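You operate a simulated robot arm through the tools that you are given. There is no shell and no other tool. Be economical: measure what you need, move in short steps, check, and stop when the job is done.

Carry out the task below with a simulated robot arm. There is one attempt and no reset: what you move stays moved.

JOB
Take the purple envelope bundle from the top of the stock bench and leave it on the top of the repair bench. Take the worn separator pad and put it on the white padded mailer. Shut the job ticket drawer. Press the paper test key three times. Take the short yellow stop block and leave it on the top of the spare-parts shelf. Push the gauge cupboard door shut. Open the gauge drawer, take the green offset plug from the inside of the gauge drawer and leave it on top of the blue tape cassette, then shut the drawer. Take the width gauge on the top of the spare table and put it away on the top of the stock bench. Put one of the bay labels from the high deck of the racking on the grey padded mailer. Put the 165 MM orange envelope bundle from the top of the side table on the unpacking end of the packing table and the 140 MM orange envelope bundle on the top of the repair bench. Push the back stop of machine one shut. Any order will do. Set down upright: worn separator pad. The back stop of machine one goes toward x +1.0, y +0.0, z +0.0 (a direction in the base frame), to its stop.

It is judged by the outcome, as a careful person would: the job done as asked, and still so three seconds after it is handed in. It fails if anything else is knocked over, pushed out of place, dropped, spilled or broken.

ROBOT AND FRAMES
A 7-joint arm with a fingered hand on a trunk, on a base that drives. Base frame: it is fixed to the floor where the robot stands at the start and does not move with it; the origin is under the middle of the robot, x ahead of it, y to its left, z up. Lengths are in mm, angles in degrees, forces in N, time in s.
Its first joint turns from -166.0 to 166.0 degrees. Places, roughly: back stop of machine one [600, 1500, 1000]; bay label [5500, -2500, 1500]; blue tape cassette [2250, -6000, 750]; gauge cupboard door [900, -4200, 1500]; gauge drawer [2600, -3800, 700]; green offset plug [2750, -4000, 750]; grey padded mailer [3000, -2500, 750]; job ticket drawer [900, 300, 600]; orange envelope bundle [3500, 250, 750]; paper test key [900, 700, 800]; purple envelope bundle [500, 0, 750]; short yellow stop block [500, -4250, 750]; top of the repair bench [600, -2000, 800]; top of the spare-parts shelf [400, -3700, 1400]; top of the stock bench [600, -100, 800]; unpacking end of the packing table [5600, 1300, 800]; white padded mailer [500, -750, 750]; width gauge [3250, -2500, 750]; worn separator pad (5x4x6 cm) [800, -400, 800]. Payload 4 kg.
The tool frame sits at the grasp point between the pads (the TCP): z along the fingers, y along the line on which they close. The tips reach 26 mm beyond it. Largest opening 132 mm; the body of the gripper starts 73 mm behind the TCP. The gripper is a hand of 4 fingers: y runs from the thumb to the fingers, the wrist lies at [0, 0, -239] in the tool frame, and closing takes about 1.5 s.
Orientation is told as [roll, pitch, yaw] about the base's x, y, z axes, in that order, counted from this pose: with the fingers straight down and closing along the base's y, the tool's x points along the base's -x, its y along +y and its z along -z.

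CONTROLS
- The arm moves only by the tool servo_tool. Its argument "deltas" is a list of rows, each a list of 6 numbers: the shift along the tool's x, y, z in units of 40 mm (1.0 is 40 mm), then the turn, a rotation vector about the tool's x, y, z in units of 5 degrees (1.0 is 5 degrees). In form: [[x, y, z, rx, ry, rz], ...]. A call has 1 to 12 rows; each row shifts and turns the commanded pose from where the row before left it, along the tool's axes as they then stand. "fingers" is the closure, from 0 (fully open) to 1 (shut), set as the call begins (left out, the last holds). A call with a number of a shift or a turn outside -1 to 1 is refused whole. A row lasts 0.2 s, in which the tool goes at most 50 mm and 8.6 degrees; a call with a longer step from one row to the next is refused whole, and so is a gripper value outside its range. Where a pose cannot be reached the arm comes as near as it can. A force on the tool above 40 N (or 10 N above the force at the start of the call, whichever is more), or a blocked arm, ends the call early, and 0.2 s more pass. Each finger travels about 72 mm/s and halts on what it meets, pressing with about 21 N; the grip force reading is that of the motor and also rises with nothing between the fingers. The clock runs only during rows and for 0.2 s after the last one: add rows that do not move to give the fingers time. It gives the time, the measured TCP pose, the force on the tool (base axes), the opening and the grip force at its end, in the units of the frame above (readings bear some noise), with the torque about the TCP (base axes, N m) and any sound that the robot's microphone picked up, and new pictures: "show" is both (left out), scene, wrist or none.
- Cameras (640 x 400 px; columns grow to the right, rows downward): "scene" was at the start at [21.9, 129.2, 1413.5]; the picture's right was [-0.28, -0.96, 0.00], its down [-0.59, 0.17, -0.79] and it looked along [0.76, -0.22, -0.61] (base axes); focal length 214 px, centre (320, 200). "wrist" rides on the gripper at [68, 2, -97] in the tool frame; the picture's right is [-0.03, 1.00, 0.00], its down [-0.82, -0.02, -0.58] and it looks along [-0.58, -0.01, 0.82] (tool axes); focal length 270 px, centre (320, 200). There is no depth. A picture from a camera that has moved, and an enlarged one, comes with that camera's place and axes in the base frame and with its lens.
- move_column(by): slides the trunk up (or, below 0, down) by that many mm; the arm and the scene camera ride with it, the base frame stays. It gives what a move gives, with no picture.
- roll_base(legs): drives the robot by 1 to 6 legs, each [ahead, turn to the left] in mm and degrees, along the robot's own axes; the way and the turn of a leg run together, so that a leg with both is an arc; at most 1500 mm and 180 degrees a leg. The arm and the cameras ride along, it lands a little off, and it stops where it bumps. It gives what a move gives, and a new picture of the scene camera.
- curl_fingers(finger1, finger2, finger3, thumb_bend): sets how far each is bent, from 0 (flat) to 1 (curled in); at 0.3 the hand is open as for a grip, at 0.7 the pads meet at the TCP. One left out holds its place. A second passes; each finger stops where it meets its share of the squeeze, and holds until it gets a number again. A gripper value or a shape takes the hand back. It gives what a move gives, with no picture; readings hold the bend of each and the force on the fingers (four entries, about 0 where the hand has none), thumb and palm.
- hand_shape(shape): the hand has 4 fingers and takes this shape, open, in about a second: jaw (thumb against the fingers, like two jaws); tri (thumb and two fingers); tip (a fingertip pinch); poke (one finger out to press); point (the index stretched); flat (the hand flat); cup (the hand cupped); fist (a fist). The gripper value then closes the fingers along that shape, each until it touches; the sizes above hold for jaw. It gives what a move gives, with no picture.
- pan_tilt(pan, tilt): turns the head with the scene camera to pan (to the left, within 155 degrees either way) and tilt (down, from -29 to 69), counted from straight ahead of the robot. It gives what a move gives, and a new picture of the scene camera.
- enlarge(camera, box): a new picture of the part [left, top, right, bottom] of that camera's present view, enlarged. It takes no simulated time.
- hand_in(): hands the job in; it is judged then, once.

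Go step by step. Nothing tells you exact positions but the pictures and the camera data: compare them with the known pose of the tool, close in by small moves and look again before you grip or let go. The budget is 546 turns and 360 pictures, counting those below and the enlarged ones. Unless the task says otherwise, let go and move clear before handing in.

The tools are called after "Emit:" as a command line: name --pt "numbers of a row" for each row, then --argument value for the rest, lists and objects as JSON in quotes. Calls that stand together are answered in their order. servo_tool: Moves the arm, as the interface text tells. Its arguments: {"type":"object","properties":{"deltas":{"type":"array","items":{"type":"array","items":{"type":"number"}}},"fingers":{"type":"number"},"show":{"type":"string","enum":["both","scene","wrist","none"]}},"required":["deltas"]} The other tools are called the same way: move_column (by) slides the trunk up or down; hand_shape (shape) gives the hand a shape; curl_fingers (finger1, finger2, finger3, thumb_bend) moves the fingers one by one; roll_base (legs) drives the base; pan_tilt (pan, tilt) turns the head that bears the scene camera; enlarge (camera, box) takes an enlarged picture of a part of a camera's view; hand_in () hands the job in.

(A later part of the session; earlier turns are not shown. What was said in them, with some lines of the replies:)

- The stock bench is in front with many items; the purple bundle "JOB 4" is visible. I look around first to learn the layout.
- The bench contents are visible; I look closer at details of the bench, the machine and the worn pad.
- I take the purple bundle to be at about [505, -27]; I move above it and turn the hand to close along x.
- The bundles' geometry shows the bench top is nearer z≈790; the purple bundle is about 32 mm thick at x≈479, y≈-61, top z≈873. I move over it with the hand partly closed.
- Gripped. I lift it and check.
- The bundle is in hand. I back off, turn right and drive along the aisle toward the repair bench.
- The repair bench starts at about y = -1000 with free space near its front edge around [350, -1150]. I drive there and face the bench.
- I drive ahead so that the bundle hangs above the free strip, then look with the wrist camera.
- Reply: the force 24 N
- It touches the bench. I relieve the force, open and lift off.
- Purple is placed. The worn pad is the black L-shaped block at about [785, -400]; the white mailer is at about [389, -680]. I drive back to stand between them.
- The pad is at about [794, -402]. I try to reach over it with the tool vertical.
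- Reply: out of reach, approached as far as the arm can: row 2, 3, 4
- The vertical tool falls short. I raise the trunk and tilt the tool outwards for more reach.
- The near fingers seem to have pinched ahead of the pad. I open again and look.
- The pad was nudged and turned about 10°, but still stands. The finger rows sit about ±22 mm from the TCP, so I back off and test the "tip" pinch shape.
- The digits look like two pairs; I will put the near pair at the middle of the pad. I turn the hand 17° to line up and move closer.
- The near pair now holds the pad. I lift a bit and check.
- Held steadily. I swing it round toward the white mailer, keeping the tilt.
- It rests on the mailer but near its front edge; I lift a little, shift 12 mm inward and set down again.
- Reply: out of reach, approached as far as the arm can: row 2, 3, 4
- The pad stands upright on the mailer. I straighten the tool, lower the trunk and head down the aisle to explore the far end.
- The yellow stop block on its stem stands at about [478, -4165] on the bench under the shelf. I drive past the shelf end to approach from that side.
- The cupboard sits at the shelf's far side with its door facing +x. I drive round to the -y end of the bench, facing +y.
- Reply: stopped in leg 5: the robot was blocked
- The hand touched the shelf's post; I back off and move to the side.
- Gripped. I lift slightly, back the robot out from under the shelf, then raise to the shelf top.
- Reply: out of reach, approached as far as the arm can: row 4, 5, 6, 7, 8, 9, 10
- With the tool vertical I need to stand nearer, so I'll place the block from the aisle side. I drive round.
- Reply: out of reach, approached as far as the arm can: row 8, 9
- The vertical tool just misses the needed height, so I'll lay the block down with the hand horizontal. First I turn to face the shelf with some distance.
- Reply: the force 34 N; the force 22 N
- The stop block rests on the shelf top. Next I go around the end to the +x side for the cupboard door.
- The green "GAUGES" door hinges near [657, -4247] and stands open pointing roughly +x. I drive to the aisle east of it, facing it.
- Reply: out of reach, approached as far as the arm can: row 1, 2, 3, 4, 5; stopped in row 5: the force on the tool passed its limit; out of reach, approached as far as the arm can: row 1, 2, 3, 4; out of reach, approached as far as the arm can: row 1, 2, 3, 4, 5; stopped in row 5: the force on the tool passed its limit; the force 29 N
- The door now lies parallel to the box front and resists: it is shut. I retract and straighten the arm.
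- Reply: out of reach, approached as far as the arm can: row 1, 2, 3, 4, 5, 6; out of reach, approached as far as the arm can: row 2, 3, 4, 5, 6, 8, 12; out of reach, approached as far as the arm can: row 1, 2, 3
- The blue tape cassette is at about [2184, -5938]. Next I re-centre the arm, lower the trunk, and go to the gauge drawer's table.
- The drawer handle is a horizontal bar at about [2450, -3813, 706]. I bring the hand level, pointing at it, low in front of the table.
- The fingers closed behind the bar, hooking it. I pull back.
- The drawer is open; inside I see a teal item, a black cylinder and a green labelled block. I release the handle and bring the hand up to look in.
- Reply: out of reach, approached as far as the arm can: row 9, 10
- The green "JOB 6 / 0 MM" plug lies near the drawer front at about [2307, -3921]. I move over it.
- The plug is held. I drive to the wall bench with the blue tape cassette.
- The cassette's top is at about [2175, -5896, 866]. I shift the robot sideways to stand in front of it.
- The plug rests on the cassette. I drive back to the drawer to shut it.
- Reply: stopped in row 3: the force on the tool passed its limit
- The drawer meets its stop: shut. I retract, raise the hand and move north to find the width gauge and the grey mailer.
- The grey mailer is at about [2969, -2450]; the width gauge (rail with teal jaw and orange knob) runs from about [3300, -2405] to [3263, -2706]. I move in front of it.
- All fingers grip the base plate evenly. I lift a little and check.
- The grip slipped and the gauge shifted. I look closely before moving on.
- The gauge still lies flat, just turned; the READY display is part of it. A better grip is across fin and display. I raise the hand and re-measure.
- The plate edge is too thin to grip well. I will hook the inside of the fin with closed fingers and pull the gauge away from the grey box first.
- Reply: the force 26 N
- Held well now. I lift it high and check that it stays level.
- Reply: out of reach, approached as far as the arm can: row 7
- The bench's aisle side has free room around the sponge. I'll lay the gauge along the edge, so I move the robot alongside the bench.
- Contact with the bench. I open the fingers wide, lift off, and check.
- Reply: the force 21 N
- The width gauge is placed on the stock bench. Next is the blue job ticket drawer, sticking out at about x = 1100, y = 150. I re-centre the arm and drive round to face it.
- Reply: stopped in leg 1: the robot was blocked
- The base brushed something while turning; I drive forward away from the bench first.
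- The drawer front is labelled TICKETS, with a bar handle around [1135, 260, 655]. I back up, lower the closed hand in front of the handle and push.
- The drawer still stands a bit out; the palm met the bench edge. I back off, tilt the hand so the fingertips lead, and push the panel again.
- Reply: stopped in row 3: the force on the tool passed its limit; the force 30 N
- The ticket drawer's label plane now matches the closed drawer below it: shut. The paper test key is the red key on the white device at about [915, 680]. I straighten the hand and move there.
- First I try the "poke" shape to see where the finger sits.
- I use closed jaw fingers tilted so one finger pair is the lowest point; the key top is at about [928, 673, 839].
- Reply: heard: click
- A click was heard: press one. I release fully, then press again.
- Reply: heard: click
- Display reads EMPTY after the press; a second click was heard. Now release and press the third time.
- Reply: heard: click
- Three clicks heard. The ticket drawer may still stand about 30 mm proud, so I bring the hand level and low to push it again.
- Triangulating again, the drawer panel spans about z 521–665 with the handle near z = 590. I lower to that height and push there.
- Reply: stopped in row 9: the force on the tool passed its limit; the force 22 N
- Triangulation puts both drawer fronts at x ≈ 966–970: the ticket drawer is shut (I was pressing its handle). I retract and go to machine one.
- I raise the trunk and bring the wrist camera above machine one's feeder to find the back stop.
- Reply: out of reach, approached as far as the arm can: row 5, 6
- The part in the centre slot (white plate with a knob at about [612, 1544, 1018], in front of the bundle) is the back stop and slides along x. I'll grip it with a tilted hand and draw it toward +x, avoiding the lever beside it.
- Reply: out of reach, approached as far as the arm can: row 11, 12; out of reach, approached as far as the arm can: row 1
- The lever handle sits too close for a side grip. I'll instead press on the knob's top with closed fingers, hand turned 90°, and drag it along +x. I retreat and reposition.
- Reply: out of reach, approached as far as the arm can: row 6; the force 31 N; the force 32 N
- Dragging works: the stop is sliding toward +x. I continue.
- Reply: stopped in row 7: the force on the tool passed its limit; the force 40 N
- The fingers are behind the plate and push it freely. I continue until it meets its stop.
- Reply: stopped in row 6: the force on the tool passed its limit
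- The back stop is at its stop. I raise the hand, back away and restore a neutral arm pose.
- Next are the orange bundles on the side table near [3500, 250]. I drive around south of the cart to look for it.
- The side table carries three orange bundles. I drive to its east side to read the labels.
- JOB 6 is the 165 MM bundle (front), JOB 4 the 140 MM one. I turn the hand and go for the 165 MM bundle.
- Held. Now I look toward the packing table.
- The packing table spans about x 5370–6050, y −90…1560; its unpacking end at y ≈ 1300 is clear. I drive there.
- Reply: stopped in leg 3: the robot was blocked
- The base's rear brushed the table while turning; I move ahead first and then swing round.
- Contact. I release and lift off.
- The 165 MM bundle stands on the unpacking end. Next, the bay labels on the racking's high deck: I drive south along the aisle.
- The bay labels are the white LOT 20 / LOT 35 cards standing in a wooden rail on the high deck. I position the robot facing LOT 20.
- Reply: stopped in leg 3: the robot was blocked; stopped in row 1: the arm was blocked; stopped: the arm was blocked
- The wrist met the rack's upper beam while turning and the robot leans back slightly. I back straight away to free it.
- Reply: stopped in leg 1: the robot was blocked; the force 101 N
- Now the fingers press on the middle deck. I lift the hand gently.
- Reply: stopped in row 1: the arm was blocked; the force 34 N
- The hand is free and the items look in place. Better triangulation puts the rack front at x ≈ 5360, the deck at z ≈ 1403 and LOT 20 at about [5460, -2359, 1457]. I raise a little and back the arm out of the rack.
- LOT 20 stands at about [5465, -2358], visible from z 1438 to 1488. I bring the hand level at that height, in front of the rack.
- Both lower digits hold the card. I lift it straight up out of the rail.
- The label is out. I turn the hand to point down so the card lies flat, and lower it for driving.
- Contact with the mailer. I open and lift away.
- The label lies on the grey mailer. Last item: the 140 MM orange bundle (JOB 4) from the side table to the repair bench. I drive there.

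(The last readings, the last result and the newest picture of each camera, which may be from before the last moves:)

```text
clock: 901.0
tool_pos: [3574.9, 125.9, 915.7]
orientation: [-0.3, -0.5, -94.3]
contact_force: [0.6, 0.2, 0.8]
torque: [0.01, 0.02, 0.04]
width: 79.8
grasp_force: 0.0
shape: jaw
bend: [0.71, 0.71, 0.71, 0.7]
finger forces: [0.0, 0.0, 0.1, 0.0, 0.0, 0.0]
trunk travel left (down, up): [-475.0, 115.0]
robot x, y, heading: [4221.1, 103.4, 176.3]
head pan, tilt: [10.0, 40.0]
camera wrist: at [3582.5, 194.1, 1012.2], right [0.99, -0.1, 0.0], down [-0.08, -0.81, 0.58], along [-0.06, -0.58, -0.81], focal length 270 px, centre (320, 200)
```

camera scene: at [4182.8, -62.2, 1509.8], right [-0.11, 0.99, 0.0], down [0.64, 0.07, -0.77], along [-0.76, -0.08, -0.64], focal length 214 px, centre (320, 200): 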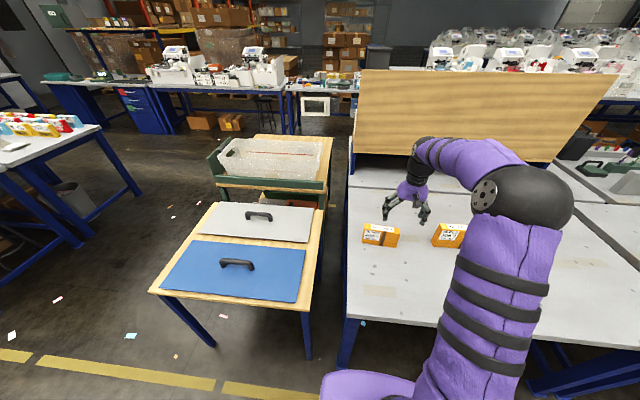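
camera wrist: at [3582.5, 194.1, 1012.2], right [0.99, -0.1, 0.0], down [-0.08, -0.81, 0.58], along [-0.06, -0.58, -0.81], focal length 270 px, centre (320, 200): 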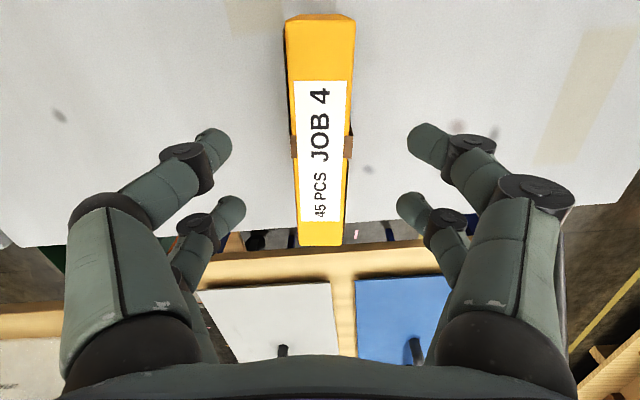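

Emit:
servo_tool --pt "0 0 0.8 0 0 0" --pt "0 0 0.6 0 0 0" --pt "0 0 0.35 0 0 0" --pt "0 0 0 0 0 0" --show "none"

Emit:
servo_tool --pt "0 0 0 0 0 0" --pt "0 0 0 0 0 0" --pt "0 0 0 0 0 0" --pt "0 0 0 0 0 0" --pt "0 0 0 0 0 0" --fingers 1 --show "none"

Emit:
servo_tool --pt "0 0 -0.5 0 0 0" --pt "0 0 -0.9 0 0 0" --pt "0 0 -1 0 0 0" --pt "0 0 -1 0 0 0" --pt "0 0 -1 0 0 0" --pt "0 0 0 0 0 0" --show "wrist"

```text
clock: 902.0
tool_pos: [3575.0, 127.0, 847.1]
orientation: [-0.2, -0.6, -94.3]
contact_force: [-0.2, -0.1, -0.2]
torque: [0.01, 0.0, 0.02]
width: 80.0
grasp_force: 0.2
shape: jaw
bend: [0.71, 0.71, 0.71, 0.7]
finger forces: [0.1, 0.0, 0.0, 0.0, 0.1, 0.0]
trunk travel left (down, up): [-475.0, 115.0]
robot x, y, heading: [4218.8, 104.0, 176.3]
head pan, tilt: [10.0, 40.0]
```

```text
clock: 903.2
tool_pos: [3573.5, 126.2, 847.3]
orientation: [-0.3, -0.4, -94.4]
contact_force: [-0.4, 0.3, 0.2]
torque: [0.03, -0.01, 0.02]
width: 25.8
grasp_force: 21.5
shape: jaw
bend: [0.73, 0.73, 0.73, 0.7]
finger forces: [18.8, 18.9, 18.6, 0.0, 19.2, 0.0]
trunk travel left (down, up): [-475.0, 115.0]
robot x, y, heading: [4217.1, 102.8, 176.4]
head pan, tilt: [10.0, 40.0]
```

```text
clock: 904.6
tool_pos: [3575.6, 126.2, 1022.8]
orientation: [-0.2, -0.5, -94.5]
contact_force: [-0.5, -0.2, -2.1]
torque: [0.03, -0.01, -0.02]
width: 25.7
grasp_force: 21.0
shape: jaw
bend: [0.73, 0.73, 0.73, 0.7]
finger forces: [19.0, 19.0, 18.6, 0.1, 19.2, 0.0]
trunk travel left (down, up): [-475.0, 115.0]
robot x, y, heading: [4220.1, 102.8, 176.4]
head pan, tilt: [10.0, 40.0]
camera wrist: at [3581.9, 194.8, 1118.6], right [0.99, -0.1, 0.0], down [-0.08, -0.81, 0.59], along [-0.06, -0.58, -0.81], focal length 270 px, centre (320, 200)
```

wrist: 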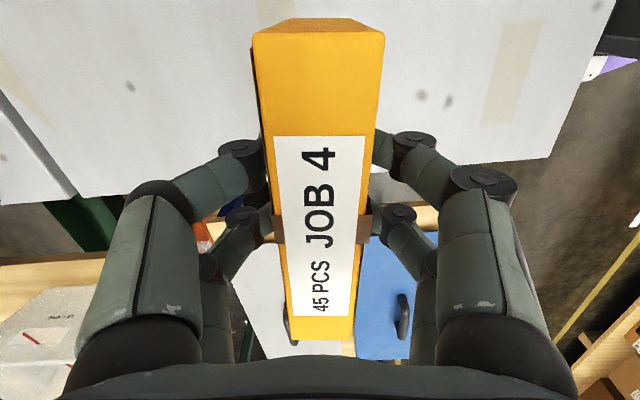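

Held. I carry it toward the repair bench and look at its east side for a free spot.

Emit:
roll_base --legs '[[-200, 0], [0, 93], [1420, 0], [0, -89], [1450, 0], [1150, 0]]'

Emit:
pan_tilt --pan 20 --tilt 30

```text
clock: 932.9
tool_pos: [1174.2, -1257.9, 1021.7]
orientation: [-0.2, -0.6, -92.3]
contact_force: [-0.7, 0.0, -2.0]
torque: [0.01, 0.0, 0.0]
width: 25.0
grasp_force: 20.9
shape: jaw
bend: [0.73, 0.73, 0.73, 0.7]
finger forces: [18.5, 18.5, 18.3, 0.1, 18.7, 0.0]
trunk travel left (down, up): [-475.0, 115.0]
robot x, y, heading: [1820.5, -1259.3, 178.6]
head pan, tilt: [10.0, 40.0]
camera scene: at [1788.8, -1425.3, 1509.8], right [-0.15, 0.99, 0.0], down [0.64, 0.09, -0.77], along [-0.76, -0.11, -0.64], focal length 214 px, centre (320, 200)
```

scene: 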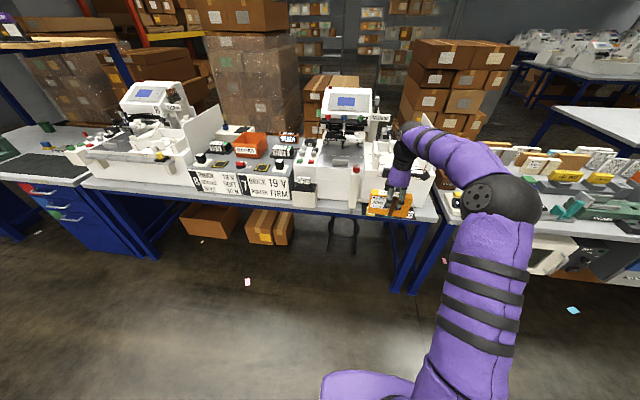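

```text
clock: 933.6
tool_pos: [1173.7, -1257.2, 1023.0]
orientation: [-0.4, -0.5, -92.3]
contact_force: [0.1, -0.2, -1.6]
torque: [-0.03, -0.01, 0.0]
width: 25.1
grasp_force: 21.0
shape: jaw
bend: [0.73, 0.73, 0.73, 0.7]
finger forces: [18.5, 18.5, 18.2, 0.1, 18.8, 0.0]
trunk travel left (down, up): [-475.0, 115.0]
robot x, y, heading: [1820.0, -1258.8, 178.5]
head pan, tilt: [20.0, 30.0]
camera scene: at [1787.0, -1441.4, 1525.1], right [-0.31, 0.95, 0.0], down [0.48, 0.16, -0.87], along [-0.82, -0.27, -0.5], focal length 214 px, centre (320, 200)
```

scene: 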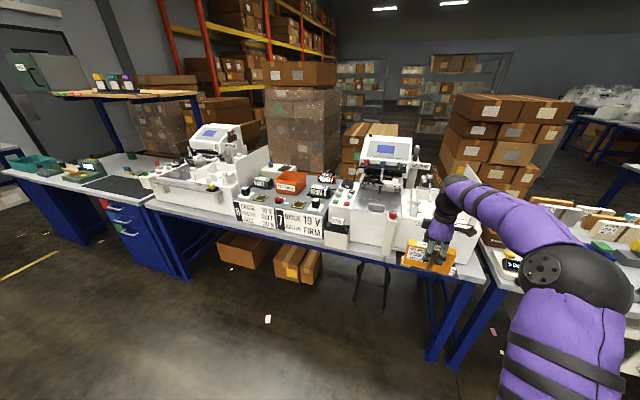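

Emit:
enlarge --camera "scene" --box '[320, 150, 500, 300]'

Emit:
enlarge --camera "wrist" --box '[0, 0, 640, 400]'

```text
2.67 times, centred on (410, 225) of scene
camera zoom: at [1787.0, -1441.4, 1525.1], right [-0.31, 0.95, 0.0], down [0.48, 0.16, -0.87], along [-0.82, -0.27, -0.5], focal length 572 px, centre (80, 133)
```

zoom: 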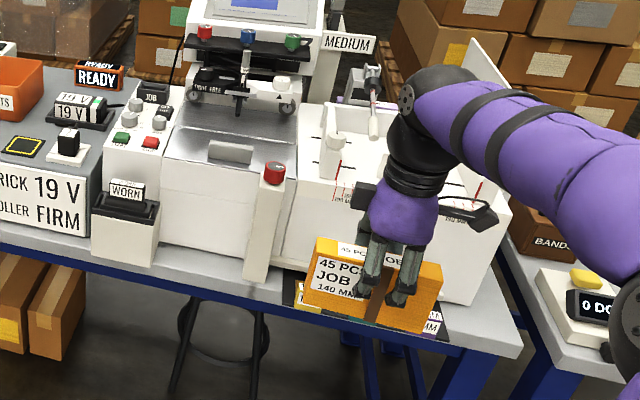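

```text
1.00 times, centred on (320, 200) of wrist
camera zoom: at [1178.7, -1189.7, 1118.2], right [1.0, -0.07, 0.0], down [-0.05, -0.81, 0.59], along [-0.04, -0.58, -0.81], focal length 270 px, centre (320, 200)
```

zoom: 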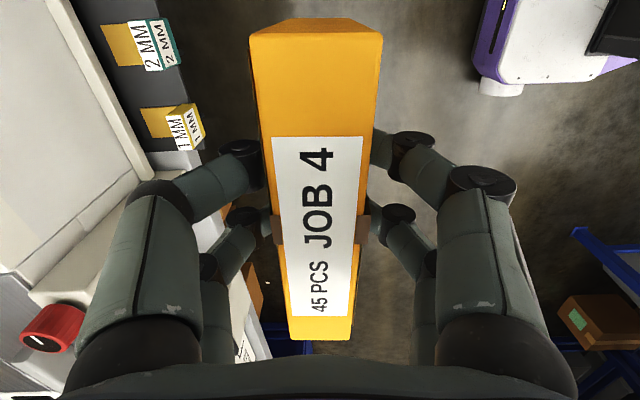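

The east strip is occupied, so I'll use the free west strip near the purple bundle. I drive around the south end.

Emit:
roll_base --legs '[[0, 91], [1450, 0], [1450, 0], [1050, 0], [0, -90], [1000, 0]]'

```text
clock: 964.9
tool_pos: [28.4, -5092.6, 1022.8]
orientation: [-0.3, -0.5, -94.2]
contact_force: [0.2, -0.1, -1.6]
torque: [0.02, -0.01, 0.0]
width: 24.4
grasp_force: 21.0
shape: jaw
bend: [0.73, 0.73, 0.73, 0.7]
finger forces: [18.1, 18.1, 18.0, 0.0, 18.2, 0.0]
trunk travel left (down, up): [-475.0, 115.0]
robot x, y, heading: [676.2, -5113.0, 176.7]
head pan, tilt: [20.0, 30.0]
camera scene: at [636.2, -5295.1, 1525.1], right [-0.29, 0.96, 0.0], down [0.48, 0.14, -0.87], along [-0.83, -0.25, -0.5], focal length 214 px, centre (320, 200)
```

scene: 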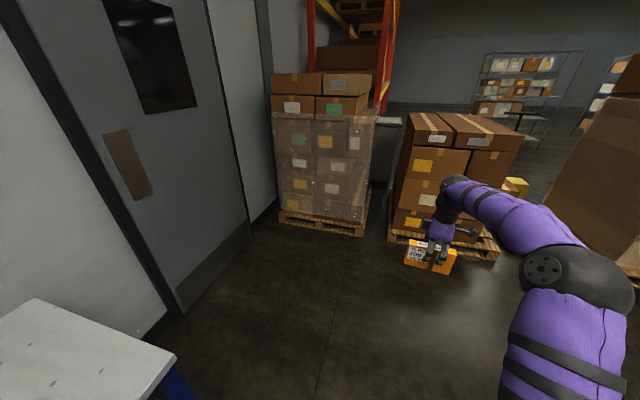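

Emit:
roll_base --legs '[[1000, 0], [0, -87], [1450, 0], [1450, 0]]'

Emit:
servo_tool --pt "0.5 0 0 0 0 1" --pt "0 -0.5 0 0 0 1" --pt "0 -0.5 0 0 0 1" --pt "0 -0.5 0 0 0 1" --pt "0 0 0 0 0 1" --pt "0 0 0 0 0 1" --pt "0 0 0 0 0 1" --pt "0 0 0 0 0 1" --pt "0 0 0 0 0 1" --pt "0 0 0 0 0 1" --pt "0 0 0 0 0 1" --pt "0 0 0 0 0 1" --show "none"

Emit:
servo_tool --pt "0 0 0 0 0 1" --pt "0 0 0 0 0 1" --pt "0 0 0 0 0 1" --pt "0 0 0 0 0 1" --pt "0 0 0 0 0 1" --pt "0 0 0 0 0 0.8" --pt "0 0 0 0 0 0" --show "none"

```text
clock: 987.5
tool_pos: [-199.8, -1494.0, 1020.8]
orientation: [-0.4, -0.4, 176.2]
contact_force: [-0.1, 0.5, -1.8]
torque: [0.01, 0.02, 0.02]
width: 24.3
grasp_force: 21.4
shape: jaw
bend: [0.73, 0.73, 0.73, 0.7]
finger forces: [17.8, 18.0, 17.9, 0.0, 18.0, 0.0]
trunk travel left (down, up): [-475.0, 115.0]
robot x, y, heading: [-223.7, -2141.9, 86.7]
head pan, tilt: [20.0, 30.0]
camera scene: at [-403.0, -2102.7, 1525.1], right [0.96, 0.29, 0.0], down [0.15, -0.48, -0.87], along [-0.25, 0.83, -0.5], focal length 214 px, centre (320, 200)
```

scene: 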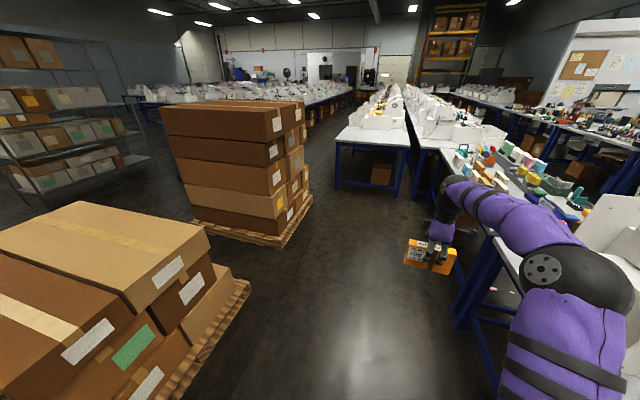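

```text
clock: 990.1
tool_pos: [-167.4, -1436.8, 1021.3]
orientation: [0.4, -0.5, 116.1]
contact_force: [1.0, -0.5, -1.6]
torque: [-0.03, 0.01, -0.01]
width: 24.2
grasp_force: 21.4
shape: jaw
bend: [0.73, 0.73, 0.73, 0.7]
finger forces: [18.0, 18.0, 17.9, 0.0, 18.1, 0.1]
trunk travel left (down, up): [-475.0, 115.0]
robot x, y, heading: [-218.0, -2139.9, 86.6]
head pan, tilt: [20.0, 30.0]
```

```text
clock: 991.7
tool_pos: [-166.2, -1437.1, 1022.1]
orientation: [0.5, -0.2, 87.0]
contact_force: [-0.7, -0.5, -1.4]
torque: [-0.02, -0.03, 0.0]
width: 24.2
grasp_force: 21.4
shape: jaw
bend: [0.73, 0.73, 0.73, 0.7]
finger forces: [17.9, 18.1, 18.0, 0.1, 18.1, 0.0]
trunk travel left (down, up): [-475.0, 115.0]
robot x, y, heading: [-220.8, -2139.3, 86.9]
head pan, tilt: [20.0, 30.0]
```

Emit:
servo_tool --pt "0.9 0 0 0 0 0" --pt "0.9 0 0 0 0 0" --pt "0.9 0 0 0 0 0" --pt "0.9 0.5 0 0 0 0" --pt "0 0.6 0 0 0 0" --show "none"

Emit:
roll_base --legs '[[0, 6], [1110, 0], [0, -92]]'

Emit:
pan_tilt --pan -5 --tilt 45

```text
clock: 992.9
tool_pos: [-217.5, -1577.3, 1021.3]
orientation: [0.5, -0.3, 87.2]
contact_force: [0.1, 0.6, -1.4]
torque: [0.02, -0.01, -0.01]
width: 24.2
grasp_force: 20.8
shape: jaw
bend: [0.73, 0.73, 0.73, 0.7]
finger forces: [18.0, 18.1, 17.9, 0.0, 18.1, 0.0]
trunk travel left (down, up): [-475.0, 115.0]
robot x, y, heading: [-216.8, -2140.0, 87.0]
head pan, tilt: [20.0, 30.0]
```

```text
clock: 1003.0
tool_pos: [284.8, -993.4, 1020.5]
orientation: [0.5, -0.3, 0.9]
contact_force: [-0.7, -0.1, -0.8]
torque: [0.04, 0.02, 0.0]
width: 24.2
grasp_force: 21.6
shape: jaw
bend: [0.73, 0.73, 0.73, 0.7]
finger forces: [18.0, 18.1, 18.0, 0.0, 18.1, 0.1]
trunk travel left (down, up): [-475.0, 115.0]
robot x, y, heading: [-274.7, -1027.7, 0.6]
head pan, tilt: [20.0, 30.0]
camera scene: at [-252.6, -841.9, 1525.1], right [0.35, -0.94, 0.0], down [-0.47, -0.18, -0.87], along [0.81, 0.31, -0.5], focal length 214 px, centre (320, 200)
```

scene: 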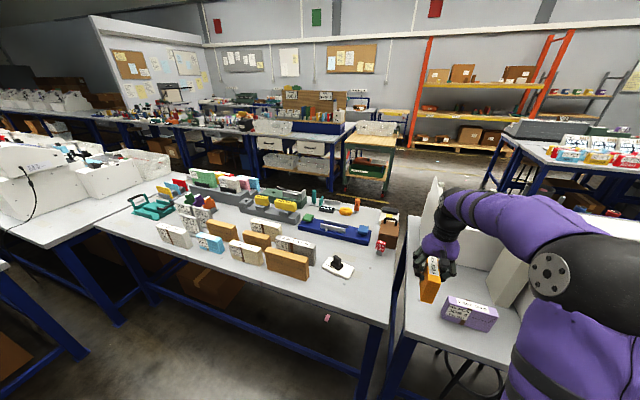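

```text
clock: 1003.9
tool_pos: [285.4, -993.2, 1021.7]
orientation: [0.5, -0.3, 0.9]
contact_force: [0.4, -0.4, -1.9]
torque: [-0.02, 0.0, -0.01]
width: 24.2
grasp_force: 20.9
shape: jaw
bend: [0.73, 0.73, 0.73, 0.7]
finger forces: [18.1, 18.1, 18.2, 0.0, 18.2, 0.1]
trunk travel left (down, up): [-475.0, 115.0]
robot x, y, heading: [-278.7, -1028.4, 0.6]
head pan, tilt: [-5.0, 45.0]
camera scene: at [-256.1, -879.9, 1502.6], right [-0.08, -1.0, 0.0], down [-0.7, 0.05, -0.71], along [0.71, -0.05, -0.71], focal length 214 px, centre (320, 200)
```

scene: 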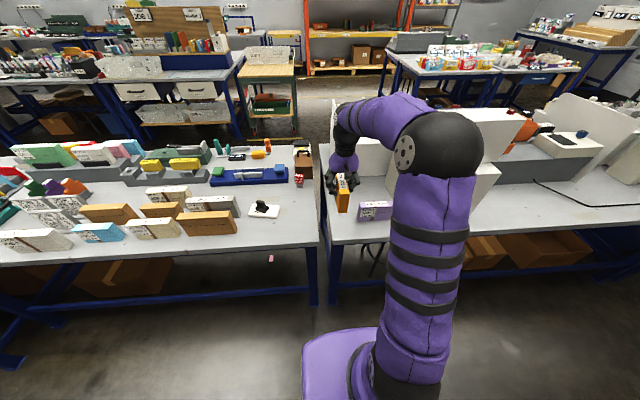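

Emit:
servo_tool --pt "-0.6 -0.5 0.4 0 0 0" --pt "-0.6 -0.5 0.5 0 0 0" --pt "-0.4 -0.05 0.6 0 0 0" --pt "0 0 0.7 0 0 0" --pt "0 0 0 0 0 0" --show "both"

Emit:
enlarge --camera "scene" --box '[300, 120, 440, 260]'

```text
clock: 1005.1
tool_pos: [350.1, -1033.0, 933.2]
orientation: [0.5, -0.3, 1.0]
contact_force: [-0.4, -0.8, -1.5]
torque: [0.01, -0.05, 0.03]
width: 24.2
grasp_force: 20.6
shape: jaw
bend: [0.73, 0.73, 0.73, 0.7]
finger forces: [18.0, 18.1, 18.1, 0.0, 18.2, 0.0]
trunk travel left (down, up): [-475.0, 115.0]
robot x, y, heading: [-276.8, -1026.1, 0.6]
head pan, tilt: [-5.0, 45.0]
camera scene: at [-256.0, -880.0, 1502.5], right [-0.08, -1.0, 0.0], down [-0.71, 0.05, -0.71], along [0.7, -0.05, -0.71], focal length 214 px, centre (320, 200)
camera wrist: at [280.7, -1034.2, 1029.8], right [0.01, 1.0, 0.01], down [0.81, -0.01, 0.58], along [0.58, 0.0, -0.81], focal length 270 px, centre (320, 200)
```

scene: 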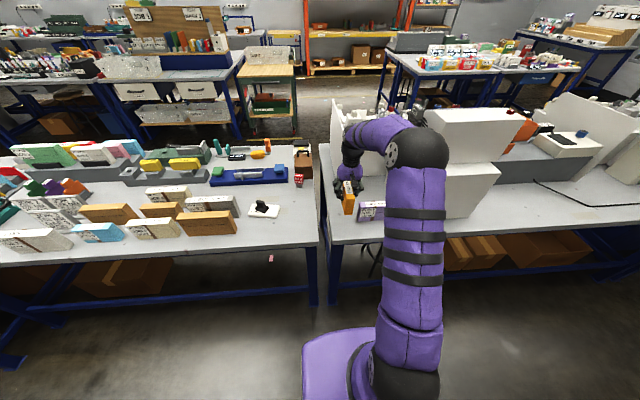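
wrist: 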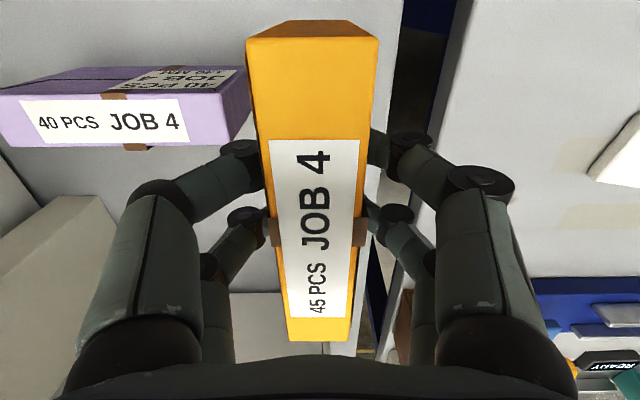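

```text
2.86 times, centred on (370, 190) of scene
camera zoom: at [-256.0, -880.0, 1502.5], right [-0.08, -1.0, 0.0], down [-0.71, 0.05, -0.71], along [0.7, -0.05, -0.71], focal length 613 px, centre (177, 229)
```

zoom: 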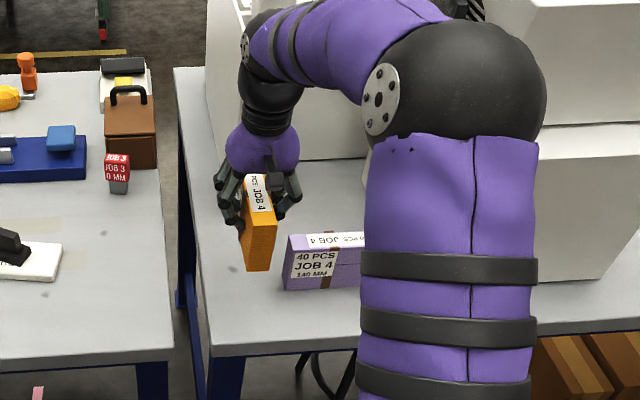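

Emit:
servo_tool --pt "0 0 0.7 0 0 0" --pt "0 0 0.7 0 0 0" --pt "0 0 0.5 0 0 0" --pt "0 0 0.15 0 0 0" --pt "0 0 0.08 0 0 0" --pt "0 0 0.06 0 0 0" --pt "0 0 0.06 0 0 0" --pt "0 0 0 0 0 0" --show "none"

```text
clock: 1006.9
tool_pos: [351.3, -1031.0, 845.5]
orientation: [0.5, -0.5, 0.9]
contact_force: [0.5, 1.8, 13.5]
torque: [-0.2, 0.03, 0.01]
width: 24.9
grasp_force: 20.7
shape: jaw
bend: [0.73, 0.73, 0.74, 0.7]
finger forces: [19.9, 20.2, 19.7, 0.0, 21.9, 0.1]
trunk travel left (down, up): [-475.0, 115.0]
robot x, y, heading: [-272.9, -1024.3, 0.6]
head pan, tilt: [-5.0, 45.0]
```

Contact with the bench. I release narrowly and lift off.

Emit:
servo_tool --pt "0 0 -0.02 0 0 0" --pt "0 0 0 0 0 0" --pt "0 0 0 0 0 0" --pt "0 0 0 0 0 0" --fingers 0.58 --show "none"

Emit:
servo_tool --pt "0 0 -0.4 0 0 0" --pt "0 0 -0.8 0 0 0" --pt "0 0 -1 0 0 0" --pt "0 0 -1 0 0 0" --pt "0 0 -1 0 0 0" --pt "0 0 -1 0 0 0" --show "wrist"

Emit:
roll_base --legs '[[-250, 0]]'

Emit:
enlarge --camera "scene" --box '[180, 120, 460, 280]'

```text
clock: 1007.9
tool_pos: [351.3, -1031.4, 844.4]
orientation: [0.6, -0.3, 0.9]
contact_force: [0.2, 0.7, 0.6]
torque: [0.02, 0.04, 0.0]
width: 54.7
grasp_force: 0.0
shape: jaw
bend: [0.73, 0.73, 0.73, 0.7]
finger forces: [0.1, 0.1, 0.0, 0.0, 0.1, 0.0]
trunk travel left (down, up): [-475.0, 115.0]
robot x, y, heading: [-277.4, -1028.7, 0.7]
head pan, tilt: [-5.0, 45.0]
```

```text
clock: 1009.3
tool_pos: [349.0, -1035.1, 1051.9]
orientation: [0.4, -0.4, 0.9]
contact_force: [0.7, 0.8, 0.7]
torque: [-0.01, 0.0, 0.05]
width: 55.0
grasp_force: 0.0
shape: jaw
bend: [0.73, 0.73, 0.73, 0.7]
finger forces: [0.1, 0.0, 0.1, 0.1, 0.0, 0.0]
trunk travel left (down, up): [-475.0, 115.0]
robot x, y, heading: [-275.2, -1023.9, 0.5]
head pan, tilt: [-5.0, 45.0]
camera wrist: at [280.0, -1036.4, 1148.1], right [0.01, 1.0, 0.01], down [0.81, -0.01, 0.58], along [0.58, 0.0, -0.81], focal length 270 px, centre (320, 200)
```

wrist: 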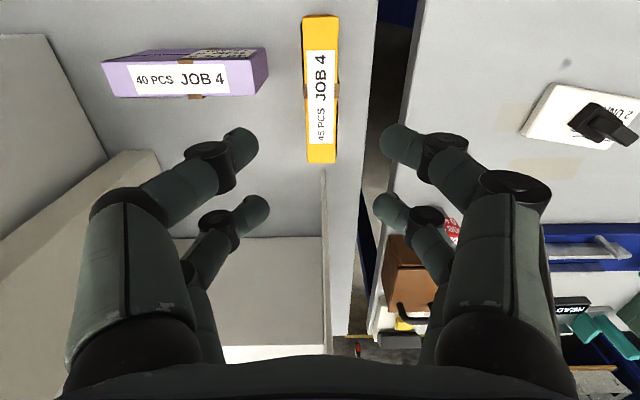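

```text
clock: 1011.2
tool_pos: [91.4, -1040.1, 1050.1]
orientation: [0.5, -0.3, 0.7]
contact_force: [-0.2, 0.2, -0.6]
torque: [0.02, 0.02, -0.02]
width: 55.1
grasp_force: 0.0
shape: jaw
bend: [0.73, 0.73, 0.73, 0.7]
finger forces: [0.0, 0.0, 0.1, 0.0, 0.1, 0.0]
trunk travel left (down, up): [-475.0, 115.0]
robot x, y, heading: [-532.2, -1028.4, 0.5]
head pan, tilt: [-5.0, 45.0]
camera scene: at [-513.2, -882.4, 1502.6], right [-0.08, -1.0, 0.0], down [-0.7, 0.06, -0.71], along [0.7, -0.06, -0.71], focal length 214 px, centre (320, 200)
```

scene: 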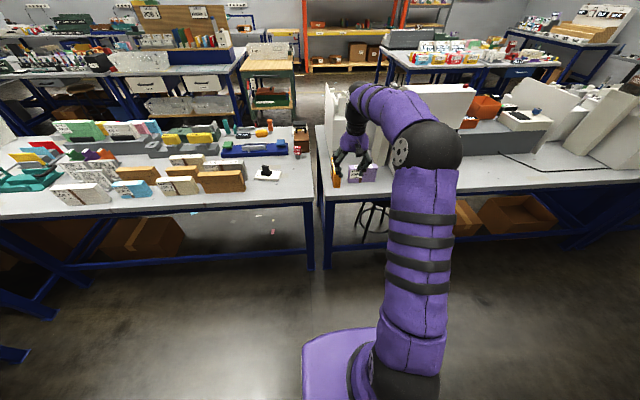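

```text
2.29 times, centred on (320, 200) of scene
camera zoom: at [-513.2, -882.4, 1502.6], right [-0.08, -1.0, 0.0], down [-0.7, 0.06, -0.71], along [0.7, -0.06, -0.71], focal length 490 px, centre (320, 200)
```

zoom: 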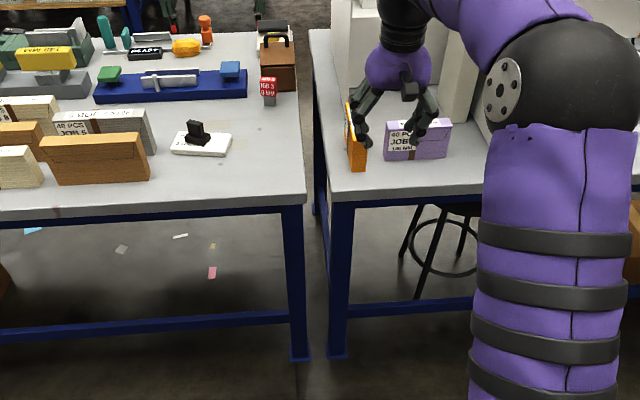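

Both bundles stand on the repair bench, the pad is upright on the white mailer, and the hand is clear. Every task is finished, so I hand in.

Emit:
hand_in

```text
The job is handed in.
```

I completed every item on the job sheet and handed the job in, with the hand clear.

- **Stop block:** it is on the spare-parts shelf lying on its side. Only the separator pad had to be upright.
- **Back stop:** I took this to be the knobbed plate on machine one's feeder deck. I pushed it toward +x until it stopped.
- **Ticket drawer:** I judged it shut from the camera view. Its front lines up with the closed drawer below to within about 5 mm.
- **Bumps:** the base or arm touched fixed furniture four times: the spare-parts shelf post, near the stock bench, the side table and the racking. At the racking the robot tipped briefly and a finger pressed on the middle deck. Nothing looked moved or damaged in the pictures afterwards.
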